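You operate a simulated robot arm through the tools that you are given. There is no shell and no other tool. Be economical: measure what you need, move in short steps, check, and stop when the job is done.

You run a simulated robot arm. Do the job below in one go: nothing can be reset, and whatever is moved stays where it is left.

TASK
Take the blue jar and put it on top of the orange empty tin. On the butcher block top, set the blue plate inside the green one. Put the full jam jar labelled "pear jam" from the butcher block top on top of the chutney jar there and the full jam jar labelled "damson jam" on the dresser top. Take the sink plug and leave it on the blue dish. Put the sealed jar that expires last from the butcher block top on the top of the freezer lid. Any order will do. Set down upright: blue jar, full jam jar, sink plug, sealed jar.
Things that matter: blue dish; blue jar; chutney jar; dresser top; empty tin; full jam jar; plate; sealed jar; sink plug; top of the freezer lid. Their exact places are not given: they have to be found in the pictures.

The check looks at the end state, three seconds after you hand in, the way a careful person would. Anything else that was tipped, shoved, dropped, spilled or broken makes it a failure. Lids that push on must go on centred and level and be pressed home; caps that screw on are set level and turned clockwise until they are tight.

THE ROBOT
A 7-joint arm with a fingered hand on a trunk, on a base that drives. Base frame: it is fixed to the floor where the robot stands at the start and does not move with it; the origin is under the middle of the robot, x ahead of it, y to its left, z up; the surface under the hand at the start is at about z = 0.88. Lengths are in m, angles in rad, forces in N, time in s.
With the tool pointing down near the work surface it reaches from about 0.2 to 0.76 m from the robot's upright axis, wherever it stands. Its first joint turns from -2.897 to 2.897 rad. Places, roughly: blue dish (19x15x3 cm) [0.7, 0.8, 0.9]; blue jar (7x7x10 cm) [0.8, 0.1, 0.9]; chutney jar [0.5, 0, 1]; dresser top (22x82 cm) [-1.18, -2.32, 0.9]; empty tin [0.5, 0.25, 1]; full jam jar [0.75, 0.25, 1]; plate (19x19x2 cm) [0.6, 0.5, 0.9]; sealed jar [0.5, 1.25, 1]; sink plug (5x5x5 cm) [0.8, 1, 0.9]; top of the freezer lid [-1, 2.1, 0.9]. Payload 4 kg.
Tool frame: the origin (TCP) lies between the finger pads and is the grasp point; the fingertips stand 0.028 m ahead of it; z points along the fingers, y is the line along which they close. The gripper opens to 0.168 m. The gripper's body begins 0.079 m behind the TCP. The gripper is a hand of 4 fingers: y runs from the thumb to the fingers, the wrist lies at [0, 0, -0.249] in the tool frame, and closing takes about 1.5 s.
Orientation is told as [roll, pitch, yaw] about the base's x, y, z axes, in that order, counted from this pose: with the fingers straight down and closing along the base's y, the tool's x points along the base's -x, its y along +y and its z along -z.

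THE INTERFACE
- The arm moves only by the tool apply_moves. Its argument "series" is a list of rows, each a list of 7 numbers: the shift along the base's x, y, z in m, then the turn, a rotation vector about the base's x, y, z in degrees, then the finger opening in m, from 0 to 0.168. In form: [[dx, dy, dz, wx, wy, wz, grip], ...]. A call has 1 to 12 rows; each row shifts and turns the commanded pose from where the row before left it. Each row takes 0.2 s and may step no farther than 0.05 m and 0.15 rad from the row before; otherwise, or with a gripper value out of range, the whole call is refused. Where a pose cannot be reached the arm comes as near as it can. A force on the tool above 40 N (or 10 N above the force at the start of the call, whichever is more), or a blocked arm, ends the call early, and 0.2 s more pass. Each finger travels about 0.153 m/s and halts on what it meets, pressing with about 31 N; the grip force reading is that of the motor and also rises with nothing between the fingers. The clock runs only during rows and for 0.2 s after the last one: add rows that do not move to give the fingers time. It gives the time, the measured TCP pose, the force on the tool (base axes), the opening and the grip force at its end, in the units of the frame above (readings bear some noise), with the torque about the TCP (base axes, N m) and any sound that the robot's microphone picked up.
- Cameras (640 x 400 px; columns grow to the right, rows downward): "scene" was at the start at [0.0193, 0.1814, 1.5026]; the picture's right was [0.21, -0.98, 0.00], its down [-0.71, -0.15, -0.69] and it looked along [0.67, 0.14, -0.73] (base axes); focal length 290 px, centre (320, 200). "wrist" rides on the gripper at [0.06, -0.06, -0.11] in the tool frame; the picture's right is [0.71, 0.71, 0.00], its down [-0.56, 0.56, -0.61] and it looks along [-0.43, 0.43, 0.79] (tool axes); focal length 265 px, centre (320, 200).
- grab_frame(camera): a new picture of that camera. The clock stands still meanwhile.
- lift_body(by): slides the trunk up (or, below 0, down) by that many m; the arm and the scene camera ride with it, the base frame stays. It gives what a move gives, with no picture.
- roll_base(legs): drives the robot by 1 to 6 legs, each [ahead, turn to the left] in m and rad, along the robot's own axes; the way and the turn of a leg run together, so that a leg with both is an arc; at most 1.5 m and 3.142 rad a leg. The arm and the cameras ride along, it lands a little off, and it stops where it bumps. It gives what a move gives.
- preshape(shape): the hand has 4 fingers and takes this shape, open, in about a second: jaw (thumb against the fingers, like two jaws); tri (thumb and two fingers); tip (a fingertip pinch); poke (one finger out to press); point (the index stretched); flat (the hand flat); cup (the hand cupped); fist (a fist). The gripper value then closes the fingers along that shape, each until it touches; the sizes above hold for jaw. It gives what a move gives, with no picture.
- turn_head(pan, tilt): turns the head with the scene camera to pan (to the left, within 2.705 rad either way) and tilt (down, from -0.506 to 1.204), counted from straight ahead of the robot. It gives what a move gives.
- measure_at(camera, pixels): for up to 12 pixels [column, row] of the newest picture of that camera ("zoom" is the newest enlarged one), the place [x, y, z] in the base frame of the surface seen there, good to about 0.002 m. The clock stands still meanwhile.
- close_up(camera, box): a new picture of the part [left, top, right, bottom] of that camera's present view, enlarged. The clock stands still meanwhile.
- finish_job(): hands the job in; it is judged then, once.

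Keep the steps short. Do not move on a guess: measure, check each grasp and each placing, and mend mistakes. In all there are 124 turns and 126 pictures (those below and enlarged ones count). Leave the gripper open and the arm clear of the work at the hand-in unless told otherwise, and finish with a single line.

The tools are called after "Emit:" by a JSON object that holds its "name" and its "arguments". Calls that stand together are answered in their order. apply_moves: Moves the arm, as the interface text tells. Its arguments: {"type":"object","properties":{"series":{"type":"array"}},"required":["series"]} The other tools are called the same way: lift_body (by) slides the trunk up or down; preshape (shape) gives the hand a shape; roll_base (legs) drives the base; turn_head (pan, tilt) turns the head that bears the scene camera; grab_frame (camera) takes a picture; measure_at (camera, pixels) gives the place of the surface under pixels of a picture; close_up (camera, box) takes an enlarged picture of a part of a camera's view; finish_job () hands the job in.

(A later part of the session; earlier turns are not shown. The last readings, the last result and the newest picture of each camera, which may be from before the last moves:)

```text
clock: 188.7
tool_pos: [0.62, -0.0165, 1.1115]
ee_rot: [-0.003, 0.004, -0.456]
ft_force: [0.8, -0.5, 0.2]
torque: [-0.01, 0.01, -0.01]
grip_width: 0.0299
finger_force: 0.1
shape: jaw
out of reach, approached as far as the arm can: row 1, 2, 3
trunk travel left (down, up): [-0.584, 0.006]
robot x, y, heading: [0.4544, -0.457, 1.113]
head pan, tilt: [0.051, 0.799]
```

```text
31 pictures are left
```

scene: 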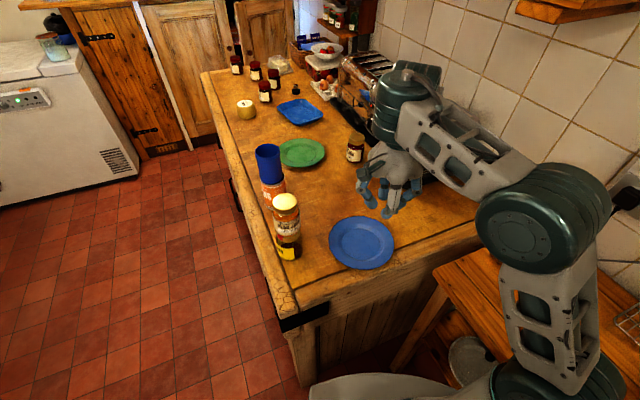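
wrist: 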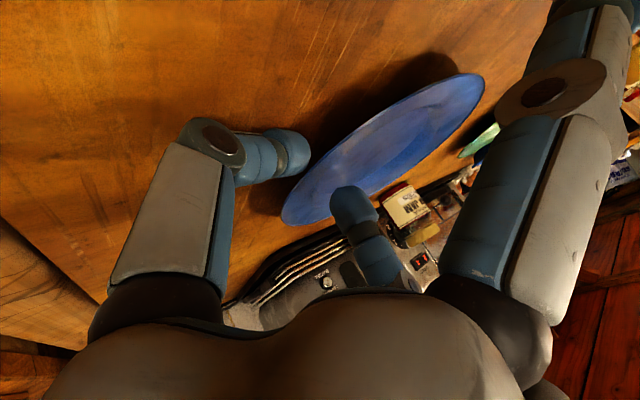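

The arm could not fold further; I'll re-engage the well and pull by backing the base 6 cm instead.

Emit:
{"name": "apply_moves", "arguments": {"series": [[-0.01, 0.003, -0.045, 0, 0, 0, 0.0], [-0.008, 0.003, -0.045, 0, 0, 0, 0.0], [0, 0, -0.045, 0, 0, 0, 0.0], [0, 0, -0.04, 0, 0, 0, 0.0], [0, 0, -0.01, 0, 0, 0, 0.0], [0, 0, -0.005, 0, 0, 0, 0.0], [0, 0, -0.002, 0, 0, 0, 0.0], [0, 0, 0, 0, 0, 0, 0.0]]}}

Emit:
{"name": "roll_base", "arguments": {"legs": [[-0.065, 0]]}}

Emit:
{"name": "apply_moves", "arguments": {"series": [[0.002, 0.004, 0, 0, 0, 0, 0.0], [0, 0, 0.01, 0, 0, 0, 0.0], [0, 0, 0.04, 0, 0, 0, 0.0], [0, 0, 0.045, 0, 0, 0, 0.0], [0, 0, 0.045, 0, 0, 0, 0.03], [0, 0, 0.045, 0, 0, 0, 0.03]]}}

Emit:
{"name": "grab_frame", "arguments": {"camera": "scene"}}

```text
clock: 190.4
tool_pos: [0.6027, -0.0094, 0.9187]
ee_rot: [-0.001, 0.006, -0.457]
ft_force: [1.0, 0.8, 7.8]
torque: [-0.08, -0.07, 0.03]
grip_width: 0.0002
finger_force: 31.0
shape: jaw
trunk travel left (down, up): [-0.584, 0.006]
robot x, y, heading: [0.4547, -0.4604, 1.113]
head pan, tilt: [0.051, 0.799]
```

```text
clock: 191.4
tool_pos: [0.5731, -0.0678, 0.9179]
ee_rot: [0.0, 0.006, -0.458]
ft_force: [-0.1, -0.3, 8.7]
torque: [-0.09, 0.0, 0.0]
grip_width: 0.0001
finger_force: 31.0
shape: jaw
trunk travel left (down, up): [-0.584, 0.006]
robot x, y, heading: [0.421, -0.5171, 1.109]
head pan, tilt: [0.051, 0.799]
```

```text
clock: 192.8
tool_pos: [0.5769, -0.0597, 1.1042]
ee_rot: [-0.002, 0.005, -0.457]
ft_force: [0.4, 1.6, 0.3]
torque: [-0.03, -0.02, 0.03]
grip_width: 0.03
finger_force: 0.1
shape: jaw
trunk travel left (down, up): [-0.584, 0.006]
robot x, y, heading: [0.423, -0.5189, 1.113]
head pan, tilt: [0.051, 0.799]
```

```text
30 pictures are left
```

scene: 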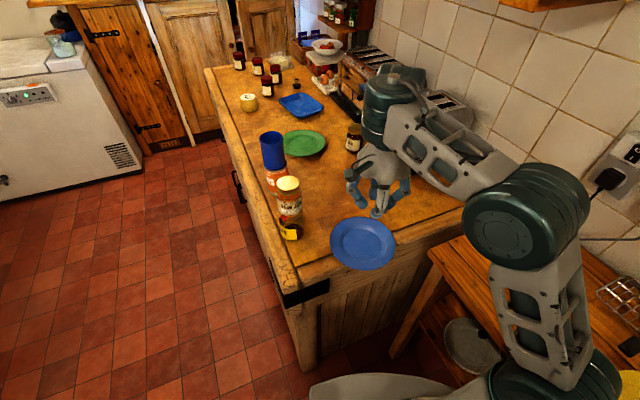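

The plate now overhangs the edge. I measure its rim.

Emit:
{"name": "measure_at", "arguments": {"camera": "scene", "pixels": [[331, 243], [362, 269], [394, 250], [345, 263], [378, 266], [352, 219], [364, 243], [335, 229]]}}

```text
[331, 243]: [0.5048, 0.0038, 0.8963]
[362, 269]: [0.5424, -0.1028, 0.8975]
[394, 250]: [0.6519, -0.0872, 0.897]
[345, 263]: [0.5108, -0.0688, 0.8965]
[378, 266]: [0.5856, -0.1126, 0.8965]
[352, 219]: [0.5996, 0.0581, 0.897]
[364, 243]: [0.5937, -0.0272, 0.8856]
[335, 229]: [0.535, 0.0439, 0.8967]
```

Plate centre ≈ (0.589, −0.024), level, overhanging ~5 cm. I back off 0.24 m, switch to tip and set up the tilted pinch.

Emit:
{"name": "roll_base", "arguments": {"legs": [[-0.24, 0]]}}

Emit:
{"name": "preshape", "arguments": {"shape": "tip"}}

Emit:
{"name": "apply_moves", "arguments": {"series": [[0.01, 0.02, 0.02, 0, 0, 0, 0.05], [0.011, 0.022, 0.02, 0, 0, 0, 0.05], [0.011, 0.022, 0.02, 0, 0, 0, 0.05], [0.011, 0.022, 0, 6.72, -3.33, 0, 0.05], [0.011, 0.022, 0, 6.72, -3.33, 0, 0.05], [0.01, 0.017, 0, 6.72, -3.33, 0, 0.05], [0, 0, 0, 6.72, -3.33, 0, 0.05], [0, 0, 0, 6.72, -3.33, 0, 0.05], [0, 0, 0, 6.72, -3.33, 0, 0.05]]}}

Emit:
{"name": "lift_body", "arguments": {"by": -0.15}}

Emit:
{"name": "apply_moves", "arguments": {"series": [[0, 0, 0, 2.7, -1.3, 0, 0.05], [0, 0, 0, 2.7, -1.3, 0, 0.05], [0, 0, 0, 0, 0, 0, 0.05]]}}

```text
clock: 194.6
tool_pos: [0.4712, -0.2742, 1.1055]
ee_rot: [-0.001, 0.004, -0.46]
ft_force: [0.9, 0.5, 0.2]
torque: [0.0, -0.01, 0.0]
grip_width: 0.0297
finger_force: 0.0
shape: jaw
trunk travel left (down, up): [-0.584, 0.006]
robot x, y, heading: [0.3164, -0.7324, 1.11]
head pan, tilt: [0.051, 0.799]
```

```text
clock: 195.5
tool_pos: [0.4721, -0.274, 1.1041]
ee_rot: [-0.002, 0.005, -0.461]
ft_force: [0.3, -0.5, 0.9]
torque: [0.0, -0.02, 0.02]
grip_width: 0.1677
finger_force: 0.1
shape: tip
trunk travel left (down, up): [-0.584, 0.006]
robot x, y, heading: [0.3175, -0.7265, 1.107]
head pan, tilt: [0.051, 0.799]
```

```text
clock: 197.5
tool_pos: [0.5347, -0.1516, 1.1643]
ee_rot: [0.787, 0.005, -0.456]
ft_force: [0.1, 0.2, -0.7]
torque: [0.02, -0.01, -0.01]
grip_width: 0.0503
finger_force: 0.1
shape: tip
out of reach, approached as far as the arm can: row 4
trunk travel left (down, up): [-0.584, 0.006]
robot x, y, heading: [0.3177, -0.7338, 1.107]
head pan, tilt: [0.051, 0.799]
```

```text
clock: 199.2
tool_pos: [0.5337, -0.1514, 1.0133]
ee_rot: [0.784, 0.005, -0.457]
ft_force: [1.0, 0.3, -0.9]
torque: [0.02, 0.0, -0.03]
grip_width: 0.0502
finger_force: 0.0
shape: tip
trunk travel left (down, up): [-0.434, 0.156]
robot x, y, heading: [0.3146, -0.7288, 1.11]
head pan, tilt: [0.051, 0.799]
```

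```text
clock: 200.1
tool_pos: [0.5339, -0.1506, 1.0144]
ee_rot: [0.889, 0.005, -0.454]
ft_force: [-0.9, 0.8, -0.1]
torque: [0.04, 0.01, -0.02]
grip_width: 0.0502
finger_force: 0.1
shape: tip
trunk travel left (down, up): [-0.434, 0.156]
robot x, y, heading: [0.3165, -0.7294, 1.104]
head pan, tilt: [0.051, 0.799]
```

Tilt 51° is reached freely here. I lower 0.109 m by trunk outside the rim, then look.

Emit:
{"name": "lift_body", "arguments": {"by": -0.109}}

Emit:
{"name": "apply_moves", "arguments": {"series": [[0.006, 0.012, 0, 0, 0, 0, 0.05], [0.005, 0.012, 0, 0, 0, 0, 0.05]]}}

Emit:
{"name": "grab_frame", "arguments": {"camera": "wrist"}}

```text
clock: 201.5
tool_pos: [0.5344, -0.1506, 0.9058]
ee_rot: [0.886, 0.005, -0.455]
ft_force: [0.0, -0.6, 0.7]
torque: [0.0, 0.02, 0.0]
grip_width: 0.0498
finger_force: 0.0
shape: tip
trunk travel left (down, up): [-0.325, 0.265]
robot x, y, heading: [0.3176, -0.7283, 1.109]
head pan, tilt: [0.051, 0.799]
```

```text
clock: 202.1
tool_pos: [0.5433, -0.1271, 0.9054]
ee_rot: [0.887, 0.004, -0.456]
ft_force: [-0.2, -0.1, 0.5]
torque: [0.06, -0.02, -0.03]
grip_width: 0.0502
finger_force: 0.0
shape: tip
trunk travel left (down, up): [-0.325, 0.265]
robot x, y, heading: [0.3173, -0.7263, 1.107]
head pan, tilt: [0.051, 0.799]
```

```text
29 pictures are left
```

wrist: 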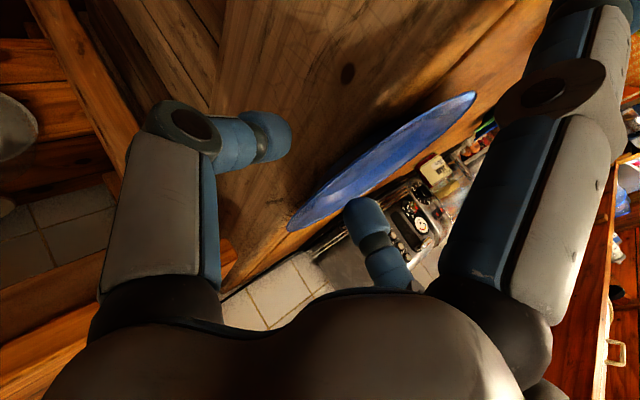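

The rim edge (290,225) lies cleanly between both fingertips. Advance 2.6 cm and close.

Emit:
{"name": "apply_moves", "arguments": {"series": [[0.004, 0.0085, 0, 0, 0, 0, 0.05], [0.004, 0.0085, 0, 0, 0, 0, 0.05], [0.0035, 0.007, 0, 0, 0, 0, 0.05], [0, 0, 0, 0, 0, 0, 0.03], [0, 0, 0, 0, 0, 0, 0.015], [0, 0, 0, 0, 0, 0, 0.0], [0, 0, 0, 0, 0, 0, 0.0], [0, 0, 0, 0, 0, 0, 0.0]]}}

Emit:
{"name": "grab_frame", "arguments": {"camera": "wrist"}}

```text
clock: 203.9
tool_pos: [0.5572, -0.1019, 0.9062]
ee_rot: [0.887, 0.006, -0.455]
ft_force: [0.5, 0.3, 2.1]
torque: [0.12, -0.05, -0.03]
grip_width: 0.0002
finger_force: 30.9
shape: tip
trunk travel left (down, up): [-0.325, 0.265]
robot x, y, heading: [0.3155, -0.7267, 1.103]
head pan, tilt: [0.051, 0.799]
```

```text
28 pictures are left
```

wrist: 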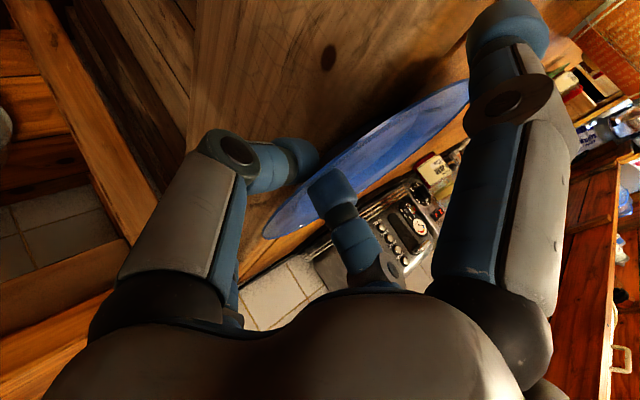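

The tips seem to clamp the rim. I lift 4 cm by trunk and check the load.

Emit:
{"name": "lift_body", "arguments": {"by": 0.04}}

Emit:
{"name": "grab_frame", "arguments": {"camera": "scene"}}

```text
clock: 204.7
tool_pos: [0.5559, -0.1025, 0.9459]
ee_rot: [0.887, 0.005, -0.455]
ft_force: [-0.7, -0.7, -0.2]
torque: [-0.04, 0.01, -0.02]
grip_width: 0.0001
finger_force: 31.4
shape: tip
trunk travel left (down, up): [-0.365, 0.225]
robot x, y, heading: [0.3144, -0.73, 1.1]
head pan, tilt: [0.051, 0.799]
```

```text
27 pictures are left
```

scene: 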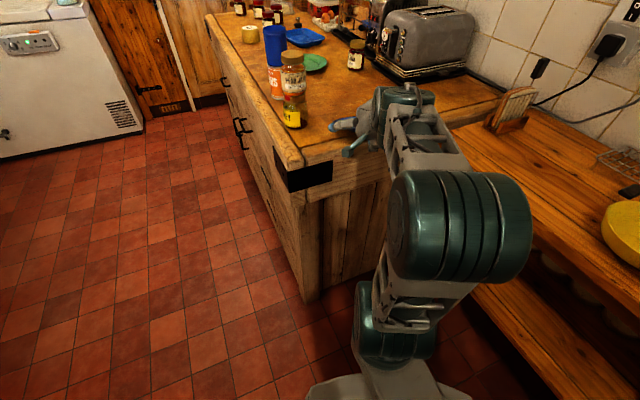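

Emit:
{"name": "grab_frame", "arguments": {"camera": "wrist"}}

Emit:
{"name": "measure_at", "arguments": {"camera": "wrist", "pixels": [[270, 225], [300, 215], [330, 180], [400, 140], [380, 110], [345, 140], [300, 160], [430, 100]]}}

```text
26 pictures are left
```

wrist: 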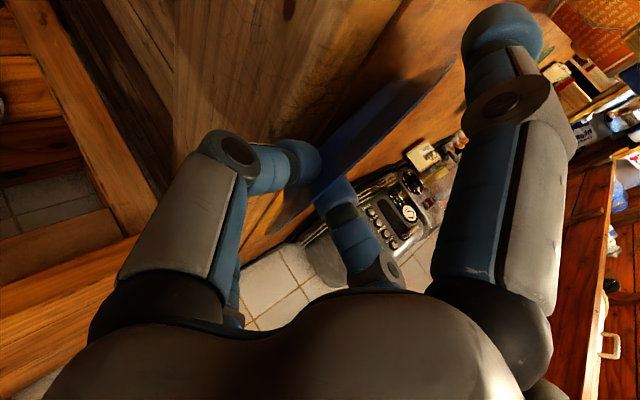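

```text
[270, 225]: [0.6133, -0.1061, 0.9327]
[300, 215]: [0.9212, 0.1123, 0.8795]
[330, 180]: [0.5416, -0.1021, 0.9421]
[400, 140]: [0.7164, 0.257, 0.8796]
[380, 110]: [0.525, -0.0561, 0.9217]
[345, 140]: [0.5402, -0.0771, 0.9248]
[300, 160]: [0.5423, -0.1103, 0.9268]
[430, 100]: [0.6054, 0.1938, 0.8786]
```

The rim rose with the fingers (z 0.92–0.93), so it is held but light. I lift 10 cm more and check again.

Emit:
{"name": "lift_body", "arguments": {"by": 0.1}}

Emit:
{"name": "grab_frame", "arguments": {"camera": "wrist"}}

Emit:
{"name": "measure_at", "arguments": {"camera": "wrist", "pixels": [[275, 222], [300, 205], [330, 180], [450, 65], [400, 90], [345, 140], [440, 85], [370, 150]]}}

```text
clock: 206.0
tool_pos: [0.5561, -0.1028, 1.0446]
ee_rot: [0.886, 0.006, -0.454]
ft_force: [-0.7, 0.3, -1.8]
torque: [-0.16, 0.08, 0.02]
grip_width: 0.0002
finger_force: 31.2
shape: tip
trunk travel left (down, up): [-0.465, 0.125]
robot x, y, heading: [0.3156, -0.7313, 1.107]
head pan, tilt: [0.051, 0.799]
```

```text
25 pictures are left
```

wrist: 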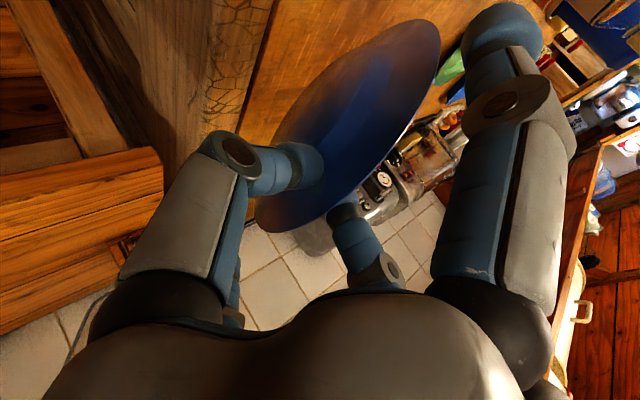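

```text
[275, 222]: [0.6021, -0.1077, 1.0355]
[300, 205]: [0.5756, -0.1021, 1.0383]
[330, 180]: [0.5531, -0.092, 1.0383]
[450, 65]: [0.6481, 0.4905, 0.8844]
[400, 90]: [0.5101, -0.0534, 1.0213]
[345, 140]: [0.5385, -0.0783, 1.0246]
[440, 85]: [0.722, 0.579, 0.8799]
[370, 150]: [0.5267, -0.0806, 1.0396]
```

It is held (−1.8 N), seen from below. I measure more of its underside for the tilt.

Emit:
{"name": "measure_at", "arguments": {"camera": "wrist", "pixels": [[300, 115], [350, 60], [420, 35], [405, 120], [330, 200], [430, 60], [370, 100], [280, 210], [380, 150]]}}

```text
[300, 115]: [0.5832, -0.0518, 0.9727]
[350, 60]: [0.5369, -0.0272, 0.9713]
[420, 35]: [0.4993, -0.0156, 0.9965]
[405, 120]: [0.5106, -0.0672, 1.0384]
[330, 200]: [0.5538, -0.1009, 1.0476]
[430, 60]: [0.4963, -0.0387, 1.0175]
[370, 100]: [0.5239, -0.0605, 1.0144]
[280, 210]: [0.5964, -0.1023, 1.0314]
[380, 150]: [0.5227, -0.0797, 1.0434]
```

The plate has swung into line with the fingers (hanging 50° down), but is firmly held. Tilting the hand further up will level it. I tilt up by 21° and look at the pose reached.

Emit:
{"name": "apply_moves", "arguments": {"series": [[0, 0, 0.01, 4.7, -2.3, 0, 0.0], [0, 0, 0.01, 4.7, -2.3, 0, 0.0], [0, 0, 0.01, 4.7, -2.3, 0, 0.0], [0, 0, 0.01, 4.7, -2.3, 0, 0.0]]}}

Emit:
{"name": "roll_base", "arguments": {"legs": [[-0.6, 0]]}}

Emit:
{"name": "grab_frame", "arguments": {"camera": "scene"}}

```text
clock: 207.0
tool_pos: [0.5568, -0.1027, 1.0851]
ee_rot: [1.253, 0.007, -0.453]
ft_force: [-1.0, 0.6, -2.8]
torque: [-0.18, 0.07, -0.02]
grip_width: 0.0001
finger_force: 31.2
shape: tip
trunk travel left (down, up): [-0.465, 0.125]
robot x, y, heading: [0.3169, -0.7296, 1.107]
head pan, tilt: [0.051, 0.799]
```

```text
clock: 210.4
tool_pos: [0.2841, -0.6415, 1.0842]
ee_rot: [1.253, 0.006, -0.449]
ft_force: [0.6, 0.4, -3.1]
torque: [-0.19, 0.06, 0.0]
grip_width: 0.0
finger_force: 30.9
shape: tip
trunk travel left (down, up): [-0.465, 0.125]
robot x, y, heading: [0.0512, -1.2689, 1.115]
head pan, tilt: [0.051, 0.799]
```

```text
24 pictures are left
```

scene: 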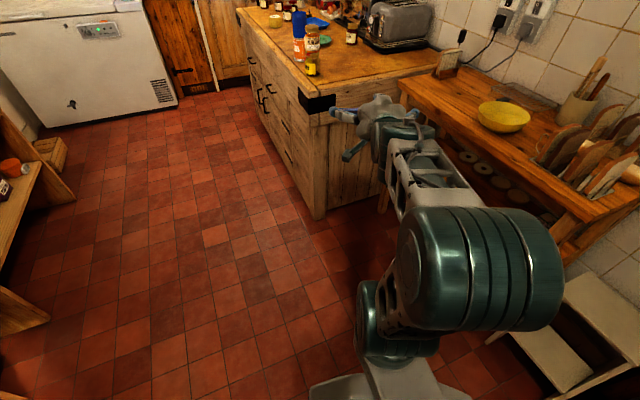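

Tilt is 72° and the plate is held. I raise the trunk and drive round to the front of the green plate.

Emit:
{"name": "lift_body", "arguments": {"by": 0.12}}

Emit:
{"name": "roll_base", "arguments": {"legs": [[0, 0.77], [1.0, 0], [0.78, 0], [0, -1.885]]}}

Emit:
{"name": "turn_head", "arguments": {"pan": 0.25, "tilt": 0.6}}

Emit:
{"name": "grab_frame", "arguments": {"camera": "scene"}}

```text
clock: 211.9
tool_pos: [0.2834, -0.641, 1.2046]
ee_rot: [1.251, 0.006, -0.449]
ft_force: [0.0, -0.1, -2.2]
torque: [-0.16, 0.07, -0.02]
grip_width: 0.0
finger_force: 31.3
shape: tip
trunk travel left (down, up): [-0.585, 0.005]
robot x, y, heading: [0.0468, -1.2697, 1.11]
head pan, tilt: [0.051, 0.799]
```

```text
clock: 227.5
tool_pos: [0.1952, 0.4675, 1.2049]
ee_rot: [1.25, 0.005, -1.598]
ft_force: [0.3, -0.6, -1.3]
torque: [-0.04, 0.17, -0.02]
grip_width: 0.0
finger_force: 31.3
shape: tip
trunk travel left (down, up): [-0.585, 0.005]
robot x, y, heading: [-0.4734, 0.4244, -0.04]
head pan, tilt: [0.051, 0.799]
```

```text
clock: 228.2
tool_pos: [0.1959, 0.4677, 1.2053]
ee_rot: [1.252, 0.007, -1.596]
ft_force: [0.6, 0.0, -2.6]
torque: [-0.01, 0.22, 0.02]
grip_width: 0.0
finger_force: 31.2
shape: tip
trunk travel left (down, up): [-0.585, 0.005]
robot x, y, heading: [-0.4729, 0.4246, -0.039]
head pan, tilt: [0.25, 0.6]
```

```text
23 pictures are left
```

scene: 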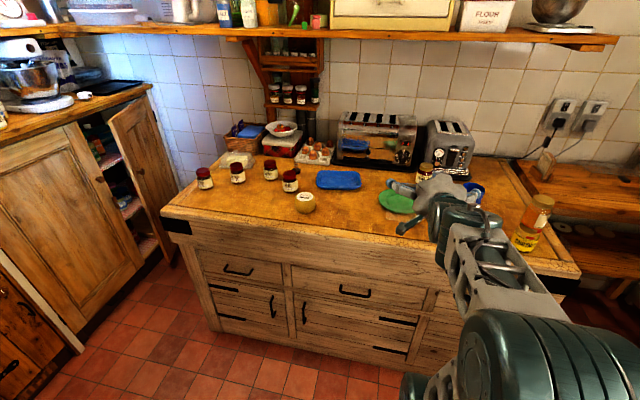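

I straighten the heading and drive ahead 0.31 m so the plate is over the green one, then view from the wrist.

Emit:
{"name": "roll_base", "arguments": {"legs": [[0, 0.04], [0.31, 0]]}}

Emit:
{"name": "lift_body", "arguments": {"by": -0.15}}

Emit:
{"name": "grab_frame", "arguments": {"camera": "scene"}}

Emit:
{"name": "grab_frame", "arguments": {"camera": "wrist"}}

```text
clock: 230.7
tool_pos: [0.5022, 0.4957, 1.2044]
ee_rot: [1.253, 0.005, -1.557]
ft_force: [0.2, 0.4, -2.7]
torque: [-0.01, 0.22, -0.02]
grip_width: 0.0001
finger_force: 31.2
shape: tip
trunk travel left (down, up): [-0.585, 0.005]
robot x, y, heading: [-0.1642, 0.4265, 0.002]
head pan, tilt: [0.25, 0.6]
```

```text
clock: 232.4
tool_pos: [0.5013, 0.4965, 1.0547]
ee_rot: [1.25, 0.005, -1.557]
ft_force: [-0.1, 0.2, -2.2]
torque: [0.01, 0.19, 0.0]
grip_width: 0.0
finger_force: 30.2
shape: tip
trunk travel left (down, up): [-0.435, 0.155]
robot x, y, heading: [-0.1635, 0.4279, 0.004]
head pan, tilt: [0.25, 0.6]
```

```text
22 pictures are left
```

scene: 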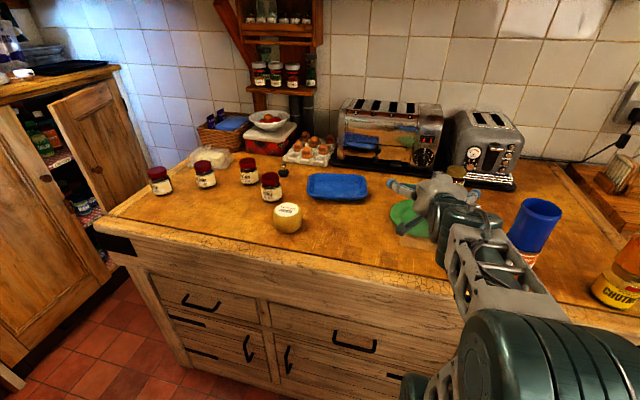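

```text
21 pictures are left
```

wrist: 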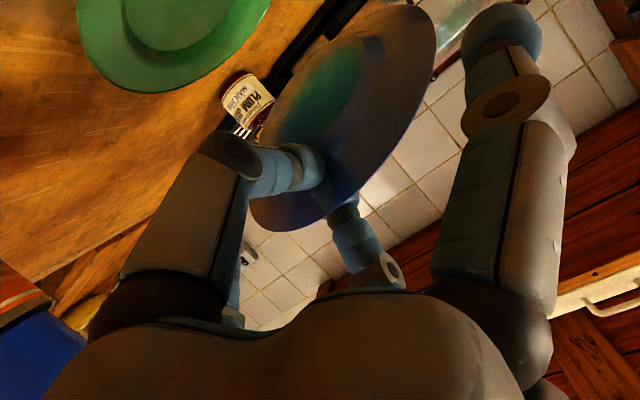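

I measure the held plate's edge to find its centre and tilt.

Emit:
{"name": "measure_at", "arguments": {"camera": "wrist", "pixels": [[256, 205], [262, 150], [285, 100], [340, 40], [410, 10], [430, 50], [405, 125], [380, 155], [300, 218], [340, 100], [370, 80], [380, 60]]}}

```text
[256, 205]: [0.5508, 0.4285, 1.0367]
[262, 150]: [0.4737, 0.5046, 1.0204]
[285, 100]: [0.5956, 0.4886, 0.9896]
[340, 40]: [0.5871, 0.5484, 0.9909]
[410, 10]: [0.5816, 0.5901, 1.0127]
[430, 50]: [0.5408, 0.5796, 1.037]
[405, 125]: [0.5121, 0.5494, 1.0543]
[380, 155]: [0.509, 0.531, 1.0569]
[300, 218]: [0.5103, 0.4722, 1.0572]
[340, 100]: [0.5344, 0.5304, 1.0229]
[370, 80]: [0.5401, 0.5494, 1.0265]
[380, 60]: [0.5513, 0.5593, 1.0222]
```

Plate slope ≈ 31°, centre ≈ (0.59, 0.504). I shift y by −0.012, tilt up another 6°, and lower by trunk until the far edge is near the green plate.

Emit:
{"name": "apply_moves", "arguments": {"series": [[0.002, -0.006, 0, 0, -3, 0, 0.0], [0, -0.006, 0, 0, -3, 0, 0.0], [0, 0, 0, 0, 0, 0, 0.0]]}}

Emit:
{"name": "lift_body", "arguments": {"by": -0.07}}

Emit:
{"name": "grab_frame", "arguments": {"camera": "wrist"}}

```text
clock: 233.2
tool_pos: [0.503, 0.4826, 1.0558]
ee_rot: [1.354, 0.002, -1.555]
ft_force: [0.3, 0.3, -2.5]
torque: [-0.06, 0.19, 0.04]
grip_width: 0.0001
finger_force: 30.6
shape: tip
trunk travel left (down, up): [-0.435, 0.155]
robot x, y, heading: [-0.1685, 0.4257, 0.002]
head pan, tilt: [0.25, 0.6]
```

```text
clock: 234.3
tool_pos: [0.5027, 0.4848, 0.9858]
ee_rot: [1.356, 0.002, -1.556]
ft_force: [-0.3, -0.2, -2.5]
torque: [0.01, 0.17, -0.01]
grip_width: 0.0
finger_force: 30.8
shape: tip
trunk travel left (down, up): [-0.365, 0.225]
robot x, y, heading: [-0.1651, 0.4247, 0.003]
head pan, tilt: [0.25, 0.6]
```

```text
20 pictures are left
```

wrist: 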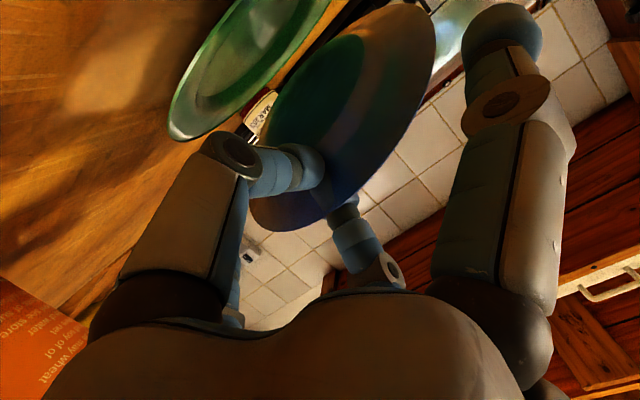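

No contact yet. I lower further in small trunk steps, reading the force.

Emit:
{"name": "lift_body", "arguments": {"by": -0.015}}

Emit:
{"name": "lift_body", "arguments": {"by": -0.01}}

```text
clock: 234.9
tool_pos: [0.5034, 0.4835, 0.9688]
ee_rot: [1.357, 0.002, -1.556]
ft_force: [-0.1, 0.3, -2.9]
torque: [-0.04, 0.15, 0.02]
grip_width: 0.0
finger_force: 30.2
shape: tip
trunk travel left (down, up): [-0.35, 0.24]
robot x, y, heading: [-0.1643, 0.4243, 0.004]
head pan, tilt: [0.25, 0.6]
```

```text
clock: 235.5
tool_pos: [0.5036, 0.484, 0.9601]
ee_rot: [1.357, 0.006, -1.555]
ft_force: [0.8, 0.2, -2.6]
torque: [0.0, 0.21, 0.04]
grip_width: 0.0001
finger_force: 30.6
shape: tip
trunk travel left (down, up): [-0.34, 0.25]
robot x, y, heading: [-0.1669, 0.4276, 0.004]
head pan, tilt: [0.25, 0.6]
```

Emit:
{"name": "lift_body", "arguments": {"by": -0.008}}

Emit:
{"name": "grab_frame", "arguments": {"camera": "wrist"}}

Emit:
{"name": "measure_at", "arguments": {"camera": "wrist", "pixels": [[256, 205], [270, 120], [330, 45], [395, 8], [430, 50], [405, 125], [300, 218], [180, 130], [250, 60], [370, 80]]}}

```text
clock: 236.1
tool_pos: [0.504, 0.4834, 0.9524]
ee_rot: [1.358, 0.005, -1.556]
ft_force: [-0.1, -0.2, -1.0]
torque: [0.01, 0.11, 0.04]
grip_width: 0.0
finger_force: 31.5
shape: tip
trunk travel left (down, up): [-0.332, 0.258]
robot x, y, heading: [-0.1627, 0.4287, 0.004]
head pan, tilt: [0.25, 0.6]
```

```text
19 pictures are left
```

wrist: 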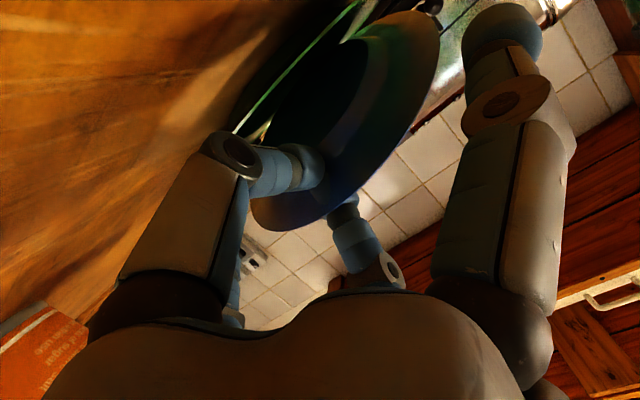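

```text
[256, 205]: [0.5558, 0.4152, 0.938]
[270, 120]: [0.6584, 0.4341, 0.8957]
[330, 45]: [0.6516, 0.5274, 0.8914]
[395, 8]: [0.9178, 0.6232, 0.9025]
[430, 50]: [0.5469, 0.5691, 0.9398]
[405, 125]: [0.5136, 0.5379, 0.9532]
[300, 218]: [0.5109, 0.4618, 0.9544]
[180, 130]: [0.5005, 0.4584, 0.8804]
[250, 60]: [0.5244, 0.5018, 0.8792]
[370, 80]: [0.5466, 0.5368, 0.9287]
```

Far edge has landed (load dropped to 1 N). I lower 7 mm more, then open slowly and let the near edge rest on the lower finger.

Emit:
{"name": "lift_body", "arguments": {"by": -0.007}}

Emit:
{"name": "apply_moves", "arguments": {"series": [[0, 0, 0, 0, 0, 0, 0.005], [0, 0, 0, 0, 0, 0, 0.01], [0, 0, 0, 0, 0, 0, 0.015], [0, 0, 0, 0, 0, 0, 0.02], [0, 0, 0, 0, 0, 0, 0.025], [0, 0, 0, 0, 0, 0, 0.03]]}}

Emit:
{"name": "grab_frame", "arguments": {"camera": "wrist"}}

```text
clock: 236.6
tool_pos: [0.503, 0.4825, 0.945]
ee_rot: [1.356, 0.002, -1.554]
ft_force: [0.4, -0.2, -1.9]
torque: [0.01, 0.04, -0.03]
grip_width: 0.0
finger_force: 31.1
shape: tip
trunk travel left (down, up): [-0.325, 0.265]
robot x, y, heading: [-0.1641, 0.4294, -0.001]
head pan, tilt: [0.25, 0.6]
```

```text
clock: 238.0
tool_pos: [0.5023, 0.4838, 0.9443]
ee_rot: [1.356, 0.003, -1.555]
ft_force: [-1.4, -0.6, -0.9]
torque: [0.0, 0.01, 0.03]
grip_width: 0.03
finger_force: 0.1
shape: tip
trunk travel left (down, up): [-0.325, 0.265]
robot x, y, heading: [-0.1668, 0.424, 0.008]
head pan, tilt: [0.25, 0.6]
```

```text
18 pictures are left
```

wrist: 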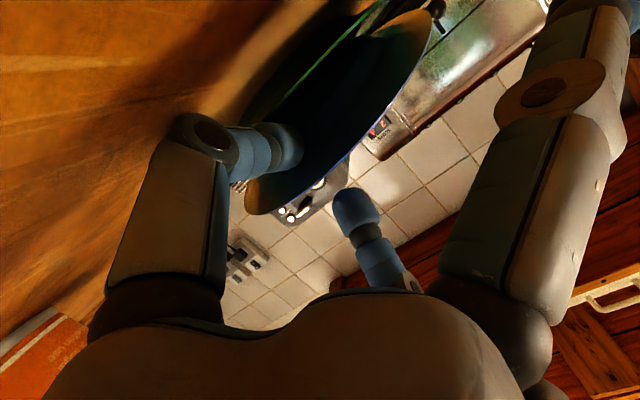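

The near rim rests on the lower finger. I open to 0.05 to lower it further, then draw the hand straight back.

Emit:
{"name": "apply_moves", "arguments": {"series": [[0, 0, 0, 0, 0, 0, 0.035], [0, 0, 0, 0, 0, 0, 0.04], [0, 0, 0, 0, 0, 0, 0.045], [0, 0, 0, 0, 0, 0, 0.048], [-0.006, 0, 0, 0, 0, 0, 0.048], [-0.008, 0, 0, 0, 0, 0, 0.048], [-0.01, 0, 0, 0, 0, 0, 0.048], [-0.012, 0, 0, 0, 0, 0, 0.048], [-0.015, 0, 0.002, 0, 0, 0, 0.048]]}}

Emit:
{"name": "grab_frame", "arguments": {"camera": "wrist"}}

```text
clock: 240.0
tool_pos: [0.4502, 0.4842, 0.9471]
ee_rot: [1.356, 0.006, -1.553]
ft_force: [-0.1, 1.1, 4.4]
torque: [0.15, 0.21, -0.02]
grip_width: 0.0466
finger_force: 0.1
shape: tip
trunk travel left (down, up): [-0.325, 0.265]
robot x, y, heading: [-0.1637, 0.4214, 0.01]
head pan, tilt: [0.25, 0.6]
```

```text
17 pictures are left
```

wrist: 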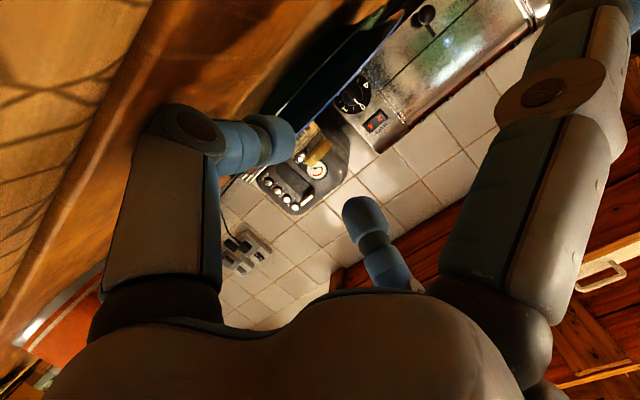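

The plate seems down; the lower finger brushes something (4 N). I rise 1 cm, back out and lift, then look.

Emit:
{"name": "apply_moves", "arguments": {"series": [[-0.005, 0, 0.01, 0, 0, 0, 0.045], [-0.02, 0, 0.01, 0, 0, 0, 0.045], [-0.02, 0, 0.01, 0, 0, 0, 0.045]]}}

Emit:
{"name": "lift_body", "arguments": {"by": 0.26}}

Emit:
{"name": "roll_base", "arguments": {"legs": [[-0.25, 0]]}}

Emit:
{"name": "turn_head", "arguments": {"pan": 0.15, "tilt": 0.65}}

Emit:
{"name": "grab_frame", "arguments": {"camera": "scene"}}

```text
clock: 240.8
tool_pos: [0.4065, 0.4824, 0.9769]
ee_rot: [1.355, 0.002, -1.555]
ft_force: [0.3, -0.4, 0.3]
torque: [0.02, -0.01, 0.01]
grip_width: 0.0453
finger_force: 0.1
shape: tip
trunk travel left (down, up): [-0.325, 0.265]
robot x, y, heading: [-0.1661, 0.4289, 0.0]
head pan, tilt: [0.25, 0.6]
```

```text
clock: 243.5
tool_pos: [0.4062, 0.4826, 1.2368]
ee_rot: [1.355, 0.003, -1.555]
ft_force: [-0.3, 0.0, -0.2]
torque: [0.01, 0.04, 0.01]
grip_width: 0.0454
finger_force: 0.1
shape: tip
trunk travel left (down, up): [-0.585, 0.005]
robot x, y, heading: [-0.1657, 0.4239, 0.005]
head pan, tilt: [0.25, 0.6]
```

```text
clock: 245.3
tool_pos: [0.1536, 0.4826, 1.2374]
ee_rot: [1.36, 0.003, -1.553]
ft_force: [-0.1, -0.3, -0.4]
torque: [0.0, -0.01, 0.04]
grip_width: 0.0452
finger_force: 0.2
shape: tip
trunk travel left (down, up): [-0.585, 0.005]
robot x, y, heading: [-0.4147, 0.4236, 0.01]
head pan, tilt: [0.25, 0.6]
```

```text
clock: 246.0
tool_pos: [0.1546, 0.4823, 1.2372]
ee_rot: [1.358, 0.003, -1.553]
ft_force: [-0.4, 0.5, -0.1]
torque: [-0.01, -0.04, 0.01]
grip_width: 0.0451
finger_force: 0.1
shape: tip
trunk travel left (down, up): [-0.585, 0.005]
robot x, y, heading: [-0.4174, 0.4262, 0.003]
head pan, tilt: [0.15, 0.649]
```

```text
16 pictures are left
```

scene: 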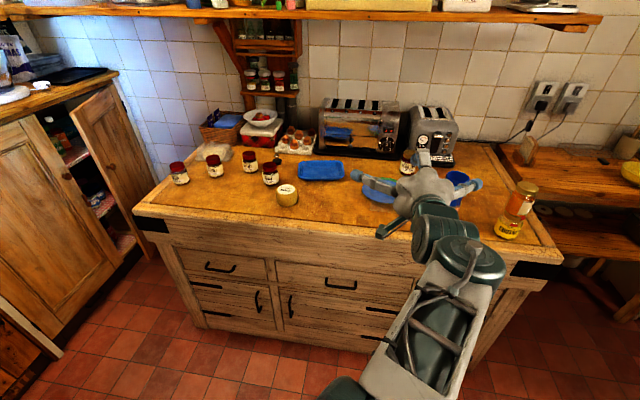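

I bring the hand upright, switch to jaw, and drive left to face the plug and blue dish.

Emit:
{"name": "apply_moves", "arguments": {"series": [[-0.015, 0, 0, 0, 7.8, 0, 0.1], [-0.015, 0, 0, 0, 7.8, 0, 0.1], [-0.015, 0, 0, 0, 7.8, 0, 0.1], [-0.015, 0, 0, 0, 7.8, 0, 0.1], [-0.015, 0, 0, 0, 7.8, 0, 0.1], [-0.015, 0, 0, 0, 7.8, 0, 0.1], [-0.015, 0, 0, 0, 7.8, 0, 0.1], [-0.015, 0, 0, 0, 7.8, 0, 0.1], [-0.015, 0, 0, 0, 7.8, 0, 0.1], [-0.015, 0, 0, 0, 7.5, 0, 0.1]]}}

Emit:
{"name": "preshape", "arguments": {"shape": "jaw"}}

Emit:
{"name": "roll_base", "arguments": {"legs": [[0, 1.568], [0.43, 0], [0, -1.571], [0.5, 0]]}}

Emit:
{"name": "turn_head", "arguments": {"pan": 0.0, "tilt": 0.75}}

Emit:
{"name": "grab_frame", "arguments": {"camera": "scene"}}

```text
clock: 248.2
tool_pos: [0.0046, 0.481, 1.2349]
ee_rot: [-0.003, 0.017, -1.572]
ft_force: [0.3, 0.0, 0.1]
torque: [0.01, 0.02, 0.0]
grip_width: 0.0995
finger_force: 0.0
shape: tip
trunk travel left (down, up): [-0.585, 0.005]
robot x, y, heading: [-0.4151, 0.4249, 0.007]
head pan, tilt: [0.15, 0.649]
```

```text
clock: 249.1
tool_pos: [0.0045, 0.4802, 1.2363]
ee_rot: [0.002, 0.017, -1.57]
ft_force: [-0.2, -0.5, -0.4]
torque: [0.0, 0.0, -0.02]
grip_width: 0.1679
finger_force: 0.0
shape: jaw
trunk travel left (down, up): [-0.585, 0.005]
robot x, y, heading: [-0.4154, 0.4253, 0.005]
head pan, tilt: [0.15, 0.649]
```

```text
clock: 261.9
tool_pos: [0.5119, 0.9328, 1.2368]
ee_rot: [0.002, 0.017, -1.562]
ft_force: [0.2, 0.7, 0.5]
torque: [0.04, 0.03, -0.01]
grip_width: 0.168
finger_force: 0.0
shape: jaw
trunk travel left (down, up): [-0.585, 0.005]
robot x, y, heading: [0.0897, 0.8707, 0.018]
head pan, tilt: [0.15, 0.649]
```

```text
clock: 262.6
tool_pos: [0.5114, 0.9334, 1.2372]
ee_rot: [0.0, 0.017, -1.563]
ft_force: [-0.8, -0.3, -0.8]
torque: [-0.03, -0.01, 0.02]
grip_width: 0.1678
finger_force: 0.0
shape: jaw
trunk travel left (down, up): [-0.585, 0.005]
robot x, y, heading: [0.0922, 0.8698, 0.015]
head pan, tilt: [0.0, 0.75]
```

```text
15 pictures are left
```

scene: 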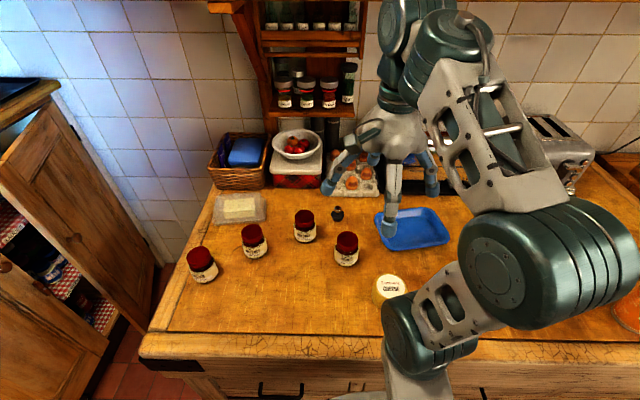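

I read the jar dates once more in one close-up and measure the plug and dish.

Emit:
{"name": "measure_at", "arguments": {"camera": "scene", "pixels": [[337, 209], [337, 216], [330, 215], [344, 215], [380, 215], [436, 210], [450, 240], [388, 248], [420, 230], [346, 240], [420, 212]]}}

Emit:
{"name": "close_up", "arguments": {"camera": "scene", "box": [180, 215, 290, 285]}}

```text
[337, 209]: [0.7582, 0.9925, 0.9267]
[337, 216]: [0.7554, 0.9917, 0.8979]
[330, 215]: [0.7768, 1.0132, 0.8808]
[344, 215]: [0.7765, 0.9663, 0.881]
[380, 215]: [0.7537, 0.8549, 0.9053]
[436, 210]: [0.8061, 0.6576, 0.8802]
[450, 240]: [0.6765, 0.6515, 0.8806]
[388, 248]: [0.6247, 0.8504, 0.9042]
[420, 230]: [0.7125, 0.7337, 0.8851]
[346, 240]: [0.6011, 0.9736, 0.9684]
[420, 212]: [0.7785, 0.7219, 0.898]
```

```text
5.71 times, centred on (235, 250) of scene
```

zoom: 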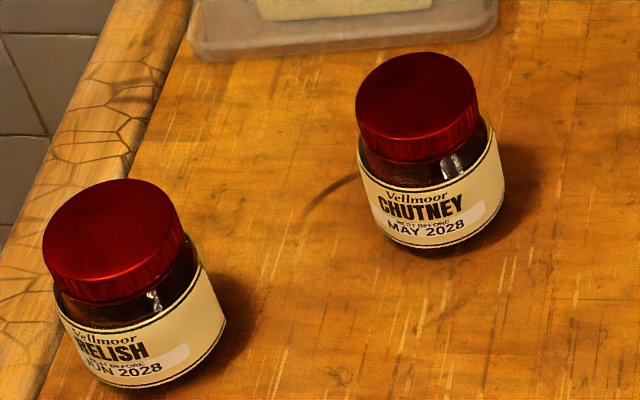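

Dates: chutney MAY, chutney APR, relish JUN, pickle JUL 2028 → pickle it is. Now the plug at ≈ (0.766, 0.990): I go above it.

Emit:
{"name": "apply_moves", "arguments": {"series": [[0.0364, 0.0081, -0.0267, -1, 0, 0, 0.1], [0.0364, 0.0081, -0.0267, 0, 0, 0, 0.1], [0.0364, 0.0081, -0.0267, 0, 0, 0, 0.1], [0.0364, 0.0081, -0.0267, 0, 0, 0, 0.1], [0.0364, 0.0081, -0.0267, 0, 0, 0, 0.1], [0.0364, 0.0081, -0.0267, 0, 0, 0, 0.1], [0.0364, 0.0081, -0.0267, 0, 0, 0, 0.1], [0, 0, -0.045, 0, 0, 0, 0.1]]}}

Emit:
{"name": "grab_frame", "arguments": {"camera": "wrist"}}

```text
clock: 264.4
tool_pos: [0.7668, 0.9905, 1.0032]
ee_rot: [0.0, -0.001, -1.562]
ft_force: [1.2, -0.4, -0.7]
torque: [0.01, 0.02, 0.04]
grip_width: 0.1004
finger_force: 0.0
shape: jaw
trunk travel left (down, up): [-0.585, 0.005]
robot x, y, heading: [0.0943, 0.8734, 0.02]
head pan, tilt: [0.0, 0.75]
```

```text
13 pictures are left
```

wrist: 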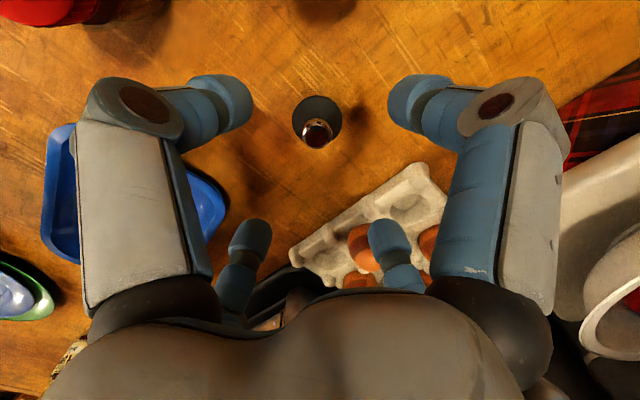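

Emit:
{"name": "measure_at", "arguments": {"camera": "wrist", "pixels": [[318, 132], [316, 105], [300, 118], [338, 118], [292, 258], [330, 225], [400, 170], [362, 240], [430, 172], [380, 200]]}}

```text
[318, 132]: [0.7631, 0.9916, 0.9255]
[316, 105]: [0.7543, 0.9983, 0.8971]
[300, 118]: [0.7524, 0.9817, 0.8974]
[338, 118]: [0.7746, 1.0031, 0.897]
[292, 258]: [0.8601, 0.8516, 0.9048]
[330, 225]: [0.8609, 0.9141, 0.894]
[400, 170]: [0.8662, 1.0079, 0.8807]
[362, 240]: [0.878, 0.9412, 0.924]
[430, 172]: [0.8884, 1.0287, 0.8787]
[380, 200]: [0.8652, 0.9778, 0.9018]
```

Plug is centred; the egg carton (x ≥ 0.86) is clear. I lower to z 0.911 and close.

Emit:
{"name": "apply_moves", "arguments": {"series": [[0, -0.001, -0.04, 0, 0, 0, 0.09], [0, 0, -0.035, 0, 0, 0, 0.09], [0, 0, -0.012, 0, 0, 0, 0.09], [0, 0, -0.004, 0, 0, 0, 0.09], [0, 0, 0, 0, 0, 0, 0.06], [0, 0, 0, 0, 0, 0, 0.04], [0, 0, 0, 0, 0, 0, 0.02], [0, 0, 0, 0, 0, 0, 0.02], [0, 0, 0, 0, 0, 0, 0.02]]}}

```text
clock: 266.4
tool_pos: [0.7659, 0.9881, 0.9135]
ee_rot: [0.0, -0.001, -1.562]
ft_force: [0.7, 0.4, -0.5]
torque: [0.01, 0.01, -0.02]
grip_width: 0.0372
finger_force: 30.9
shape: jaw
trunk travel left (down, up): [-0.585, 0.005]
robot x, y, heading: [0.0904, 0.8733, 0.012]
head pan, tilt: [0.0, 0.75]
```

Gripped (0.037 m). I lift and carry to the dish centre (0.705, 0.772).

Emit:
{"name": "apply_moves", "arguments": {"series": [[0, 0, 0.03, 0, 0, 0, 0.02], [0, 0, 0.04, 0, 0, 0, 0.02], [-0.0102, -0.036, 0, 0, 0, 0, 0.02], [-0.0102, -0.036, 0, 0, 0, 0, 0.02], [-0.0102, -0.036, 0, 0, 0, 0, 0.02], [-0.0102, -0.036, 0, 0, 0, 0, 0.02], [-0.0102, -0.036, 0, 0, 0, 0, 0.02], [-0.0102, -0.036, 0, 0, 0, 0, 0.02], [0, 0, -0.035, 0, 0, 0, 0.02], [0, 0, -0.015, 0, 0, 0, 0.02]]}}

Emit:
{"name": "grab_frame", "arguments": {"camera": "wrist"}}

```text
clock: 268.6
tool_pos: [0.7054, 0.7721, 0.9334]
ee_rot: [0.003, 0.001, -1.562]
ft_force: [1.3, -0.4, -0.8]
torque: [-0.01, -0.02, 0.0]
grip_width: 0.0369
finger_force: 31.3
shape: jaw
trunk travel left (down, up): [-0.585, 0.005]
robot x, y, heading: [0.0891, 0.8779, 0.014]
head pan, tilt: [0.0, 0.75]
```

```text
12 pictures are left
```

wrist: 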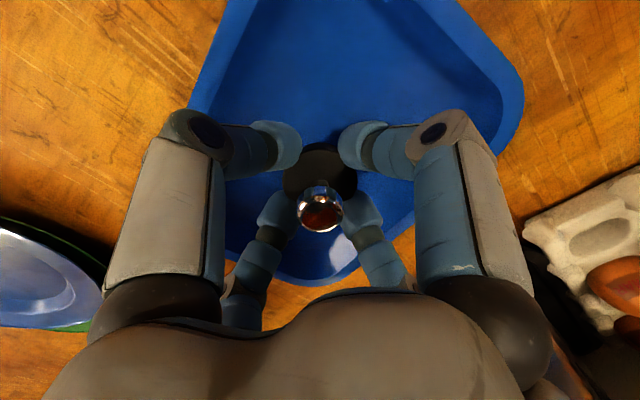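

The plug is nearer one corner; I measure the dish edges to centre it.

Emit:
{"name": "measure_at", "arguments": {"camera": "wrist", "pixels": [[320, 283], [200, 105], [520, 95], [410, 215], [380, 60], [320, 90]]}}

```text
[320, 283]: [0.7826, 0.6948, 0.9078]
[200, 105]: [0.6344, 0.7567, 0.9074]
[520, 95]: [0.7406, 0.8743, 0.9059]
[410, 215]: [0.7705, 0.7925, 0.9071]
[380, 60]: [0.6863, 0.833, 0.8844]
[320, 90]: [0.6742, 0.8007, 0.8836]
```

Emit:
{"name": "apply_moves", "arguments": {"series": [[-0.008, 0.01, 0, 0, 0, 0, 0.02], [0, 0, -0.006, 0, 0, 0, 0.02], [0, 0, -0.004, 0, 0, 0, 0.02], [0, 0, -0.002, 0, 0, 0, 0.02], [0, 0, -0.001, 0, 0, 0, 0.02], [0, 0, -0.001, 0, 0, 0, 0.02], [0, 0, -0.001, 0, 0, 0, 0.02], [0, 0, 0, 0, 0, 0, 0.02]]}}

```text
clock: 270.4
tool_pos: [0.6981, 0.7824, 0.9178]
ee_rot: [0.0, 0.0, -1.56]
ft_force: [-0.2, -0.4, -1.6]
torque: [0.0, 0.0, 0.02]
grip_width: 0.0371
finger_force: 31.2
shape: jaw
trunk travel left (down, up): [-0.585, 0.005]
robot x, y, heading: [0.0922, 0.8734, 0.013]
head pan, tilt: [0.0, 0.75]
```

Emit:
{"name": "apply_moves", "arguments": {"series": [[0, 0, -0.001, 0, 0, 0, 0.02], [0, 0, -0.001, 0, 0, 0, 0.02], [0, 0, -0.001, 0, 0, 0, 0.02], [0, 0, 0, 0, 0, 0, 0.02]]}}

```text
clock: 271.4
tool_pos: [0.697, 0.7819, 0.9159]
ee_rot: [0.001, 0.0, -1.563]
ft_force: [0.3, -0.4, -0.8]
torque: [0.0, -0.01, -0.02]
grip_width: 0.0369
finger_force: 30.9
shape: jaw
trunk travel left (down, up): [-0.585, 0.005]
robot x, y, heading: [0.0905, 0.8727, 0.016]
head pan, tilt: [0.0, 0.75]
```

Emit:
{"name": "apply_moves", "arguments": {"series": [[0, 0, -0.001, 0, 0, 0, 0.02], [0, 0, -0.001, 0, 0, 0, 0.02], [0, 0, -0.001, 0, 0, 0, 0.02], [0, 0, 0, 0, 0, 0, 0.02]]}}

```text
clock: 272.4
tool_pos: [0.6961, 0.7802, 0.9147]
ee_rot: [0.006, -0.001, -1.562]
ft_force: [1.8, 0.4, 17.8]
torque: [0.0, -0.06, 0.0]
grip_width: 0.0377
finger_force: 30.5
shape: jaw
trunk travel left (down, up): [-0.585, 0.005]
robot x, y, heading: [0.094, 0.8715, 0.015]
head pan, tilt: [0.0, 0.75]
```

Contact (18 N). Release, rise, and look.

Emit:
{"name": "apply_moves", "arguments": {"series": [[0, 0, 0.001, 0, 0, 0, 0.038], [0, 0, 0, 0, 0, 0, 0.05], [0, 0, 0, 0, 0, 0, 0.065], [0, 0, 0.0, 0, 0, 0, 0.065], [0, 0, 0.03, 0, 0, 0, 0.065], [0, 0, 0.045, 0, 0, 0, 0.08], [0, 0, 0.045, 0, 0, 0, 0.11], [-0.01, 0, 0.02, 0, 0, 0, 0.11]]}}

Emit:
{"name": "grab_frame", "arguments": {"camera": "wrist"}}

```text
clock: 274.2
tool_pos: [0.6865, 0.7825, 1.0532]
ee_rot: [-0.001, 0.0, -1.561]
ft_force: [0.1, 0.8, -0.4]
torque: [0.0, -0.02, 0.04]
grip_width: 0.1095
finger_force: 0.1
shape: jaw
trunk travel left (down, up): [-0.585, 0.005]
robot x, y, heading: [0.0908, 0.8715, 0.016]
head pan, tilt: [0.0, 0.75]
```

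```text
11 pictures are left
```

wrist: 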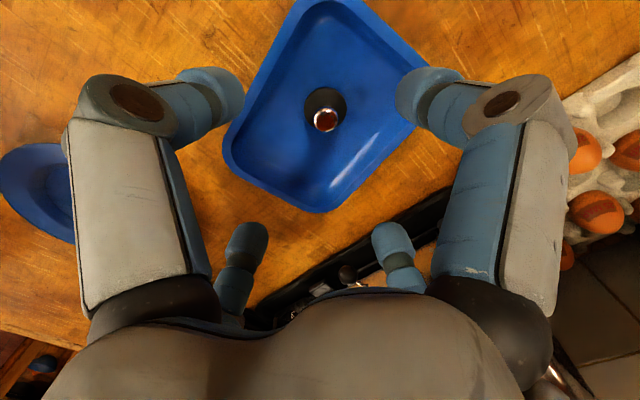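

The plug stands upright in the dish. Next the pickle jar: I move above it and look.

Emit:
{"name": "apply_moves", "arguments": {"series": [[-0.0177, 0.0365, 0, 0, 0, 0, 0.11], [-0.0177, 0.0365, 0, 0, 0, 0, 0.11], [-0.0177, 0.0365, 0, 0, 0, 0, 0.11], [-0.0177, 0.0365, 0, 0, 0, 0, 0.11], [-0.0177, 0.0365, 0, 0, 0, 0, 0.11]]}}

Emit:
{"name": "grab_frame", "arguments": {"camera": "wrist"}}

Emit:
{"name": "measure_at", "arguments": {"camera": "wrist", "pixels": [[320, 120], [290, 120], [350, 120], [320, 150], [320, 95], [320, 165]]}}

```text
clock: 275.4
tool_pos: [0.5972, 0.9653, 1.0553]
ee_rot: [0.003, 0.0, -1.563]
ft_force: [0.7, -0.1, -1.2]
torque: [0.02, 0.0, 0.03]
grip_width: 0.1095
finger_force: 0.1
shape: jaw
trunk travel left (down, up): [-0.585, 0.005]
robot x, y, heading: [0.0883, 0.8723, 0.017]
head pan, tilt: [0.0, 0.75]
```

```text
10 pictures are left
```

wrist: 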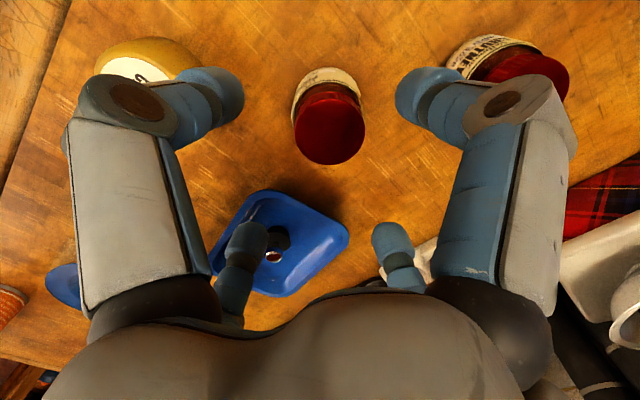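

```text
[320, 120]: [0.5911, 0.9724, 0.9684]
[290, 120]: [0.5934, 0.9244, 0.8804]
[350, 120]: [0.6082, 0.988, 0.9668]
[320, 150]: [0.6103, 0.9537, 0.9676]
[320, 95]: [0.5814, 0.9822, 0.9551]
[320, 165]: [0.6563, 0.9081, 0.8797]
```

Pickle centre ≈ (0.6025, 0.972). I align, lower and close.

Emit:
{"name": "apply_moves", "arguments": {"series": [[0.005, 0.007, -0.03, 0, 0, 0, 0.1], [0, 0, -0.04, 0, 0, 0, 0.1], [0, 0, -0.04, 0, 0, 0, 0.1], [0, 0, -0.02, 0, 0, 0, 0.1], [0, 0, 0, 0, 0, 0, 0.08], [0, 0, 0, 0, 0, 0, 0.06], [0, 0, 0, 0, 0, 0, 0.045], [0, 0, 0, 0, 0, 0, 0.045], [0, 0, 0, 0, 0, 0, 0.045]]}}

Emit:
{"name": "apply_moves", "arguments": {"series": [[0, 0, 0.03, 0, 0, 0, 0.045], [0, 0, 0.045, 0, 0, 0, 0.045], [0, 0, 0.045, 0, 0, 0, 0.045], [-0.01, 0, 0.045, 0, 0, 0, 0.045], [-0.03, -0.01, 0.035, 0, 0, 0, 0.045], [-0.045, -0.01, 0.01, 0, 0, 0, 0.045], [-0.045, -0.01, 0, 0, 0, 0, 0.045], [-0.045, -0.01, 0, 0, 0, 0, 0.045]]}}

Emit:
{"name": "turn_head", "arguments": {"pan": -0.55, "tilt": 0.75}}

Emit:
{"name": "grab_frame", "arguments": {"camera": "scene"}}

```text
clock: 277.4
tool_pos: [0.6051, 0.9703, 0.9227]
ee_rot: [0.0, 0.0, -1.563]
ft_force: [-0.5, 0.2, 0.5]
torque: [0.01, -0.03, 0.02]
grip_width: 0.0581
finger_force: 31.1
shape: jaw
trunk travel left (down, up): [-0.585, 0.005]
robot x, y, heading: [0.0911, 0.8729, 0.018]
head pan, tilt: [0.0, 0.75]
```

```text
clock: 279.2
tool_pos: [0.426, 0.9308, 1.1339]
ee_rot: [-0.001, 0.0, -1.563]
ft_force: [-0.5, 0.1, -3.9]
torque: [0.02, -0.01, -0.01]
grip_width: 0.0578
finger_force: 31.0
shape: jaw
trunk travel left (down, up): [-0.585, 0.005]
robot x, y, heading: [0.0901, 0.8729, 0.016]
head pan, tilt: [0.0, 0.75]
```

```text
clock: 280.2
tool_pos: [0.428, 0.9319, 1.1335]
ee_rot: [0.0, 0.001, -1.562]
ft_force: [0.1, 0.1, -3.6]
torque: [0.0, 0.0, -0.01]
grip_width: 0.058
finger_force: 31.4
shape: jaw
trunk travel left (down, up): [-0.585, 0.005]
robot x, y, heading: [0.0894, 0.8698, 0.014]
head pan, tilt: [-0.55, 0.75]
```

```text
9 pictures are left
```

scene: 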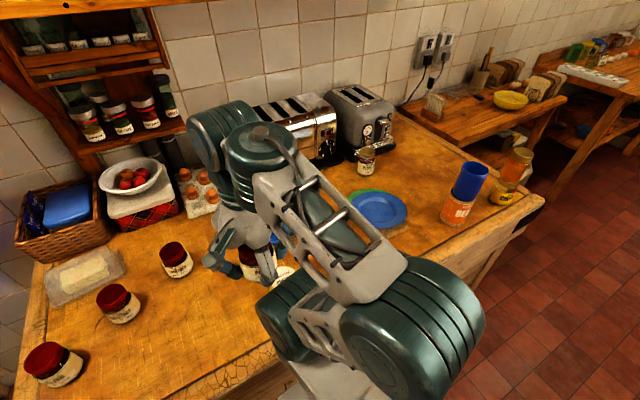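

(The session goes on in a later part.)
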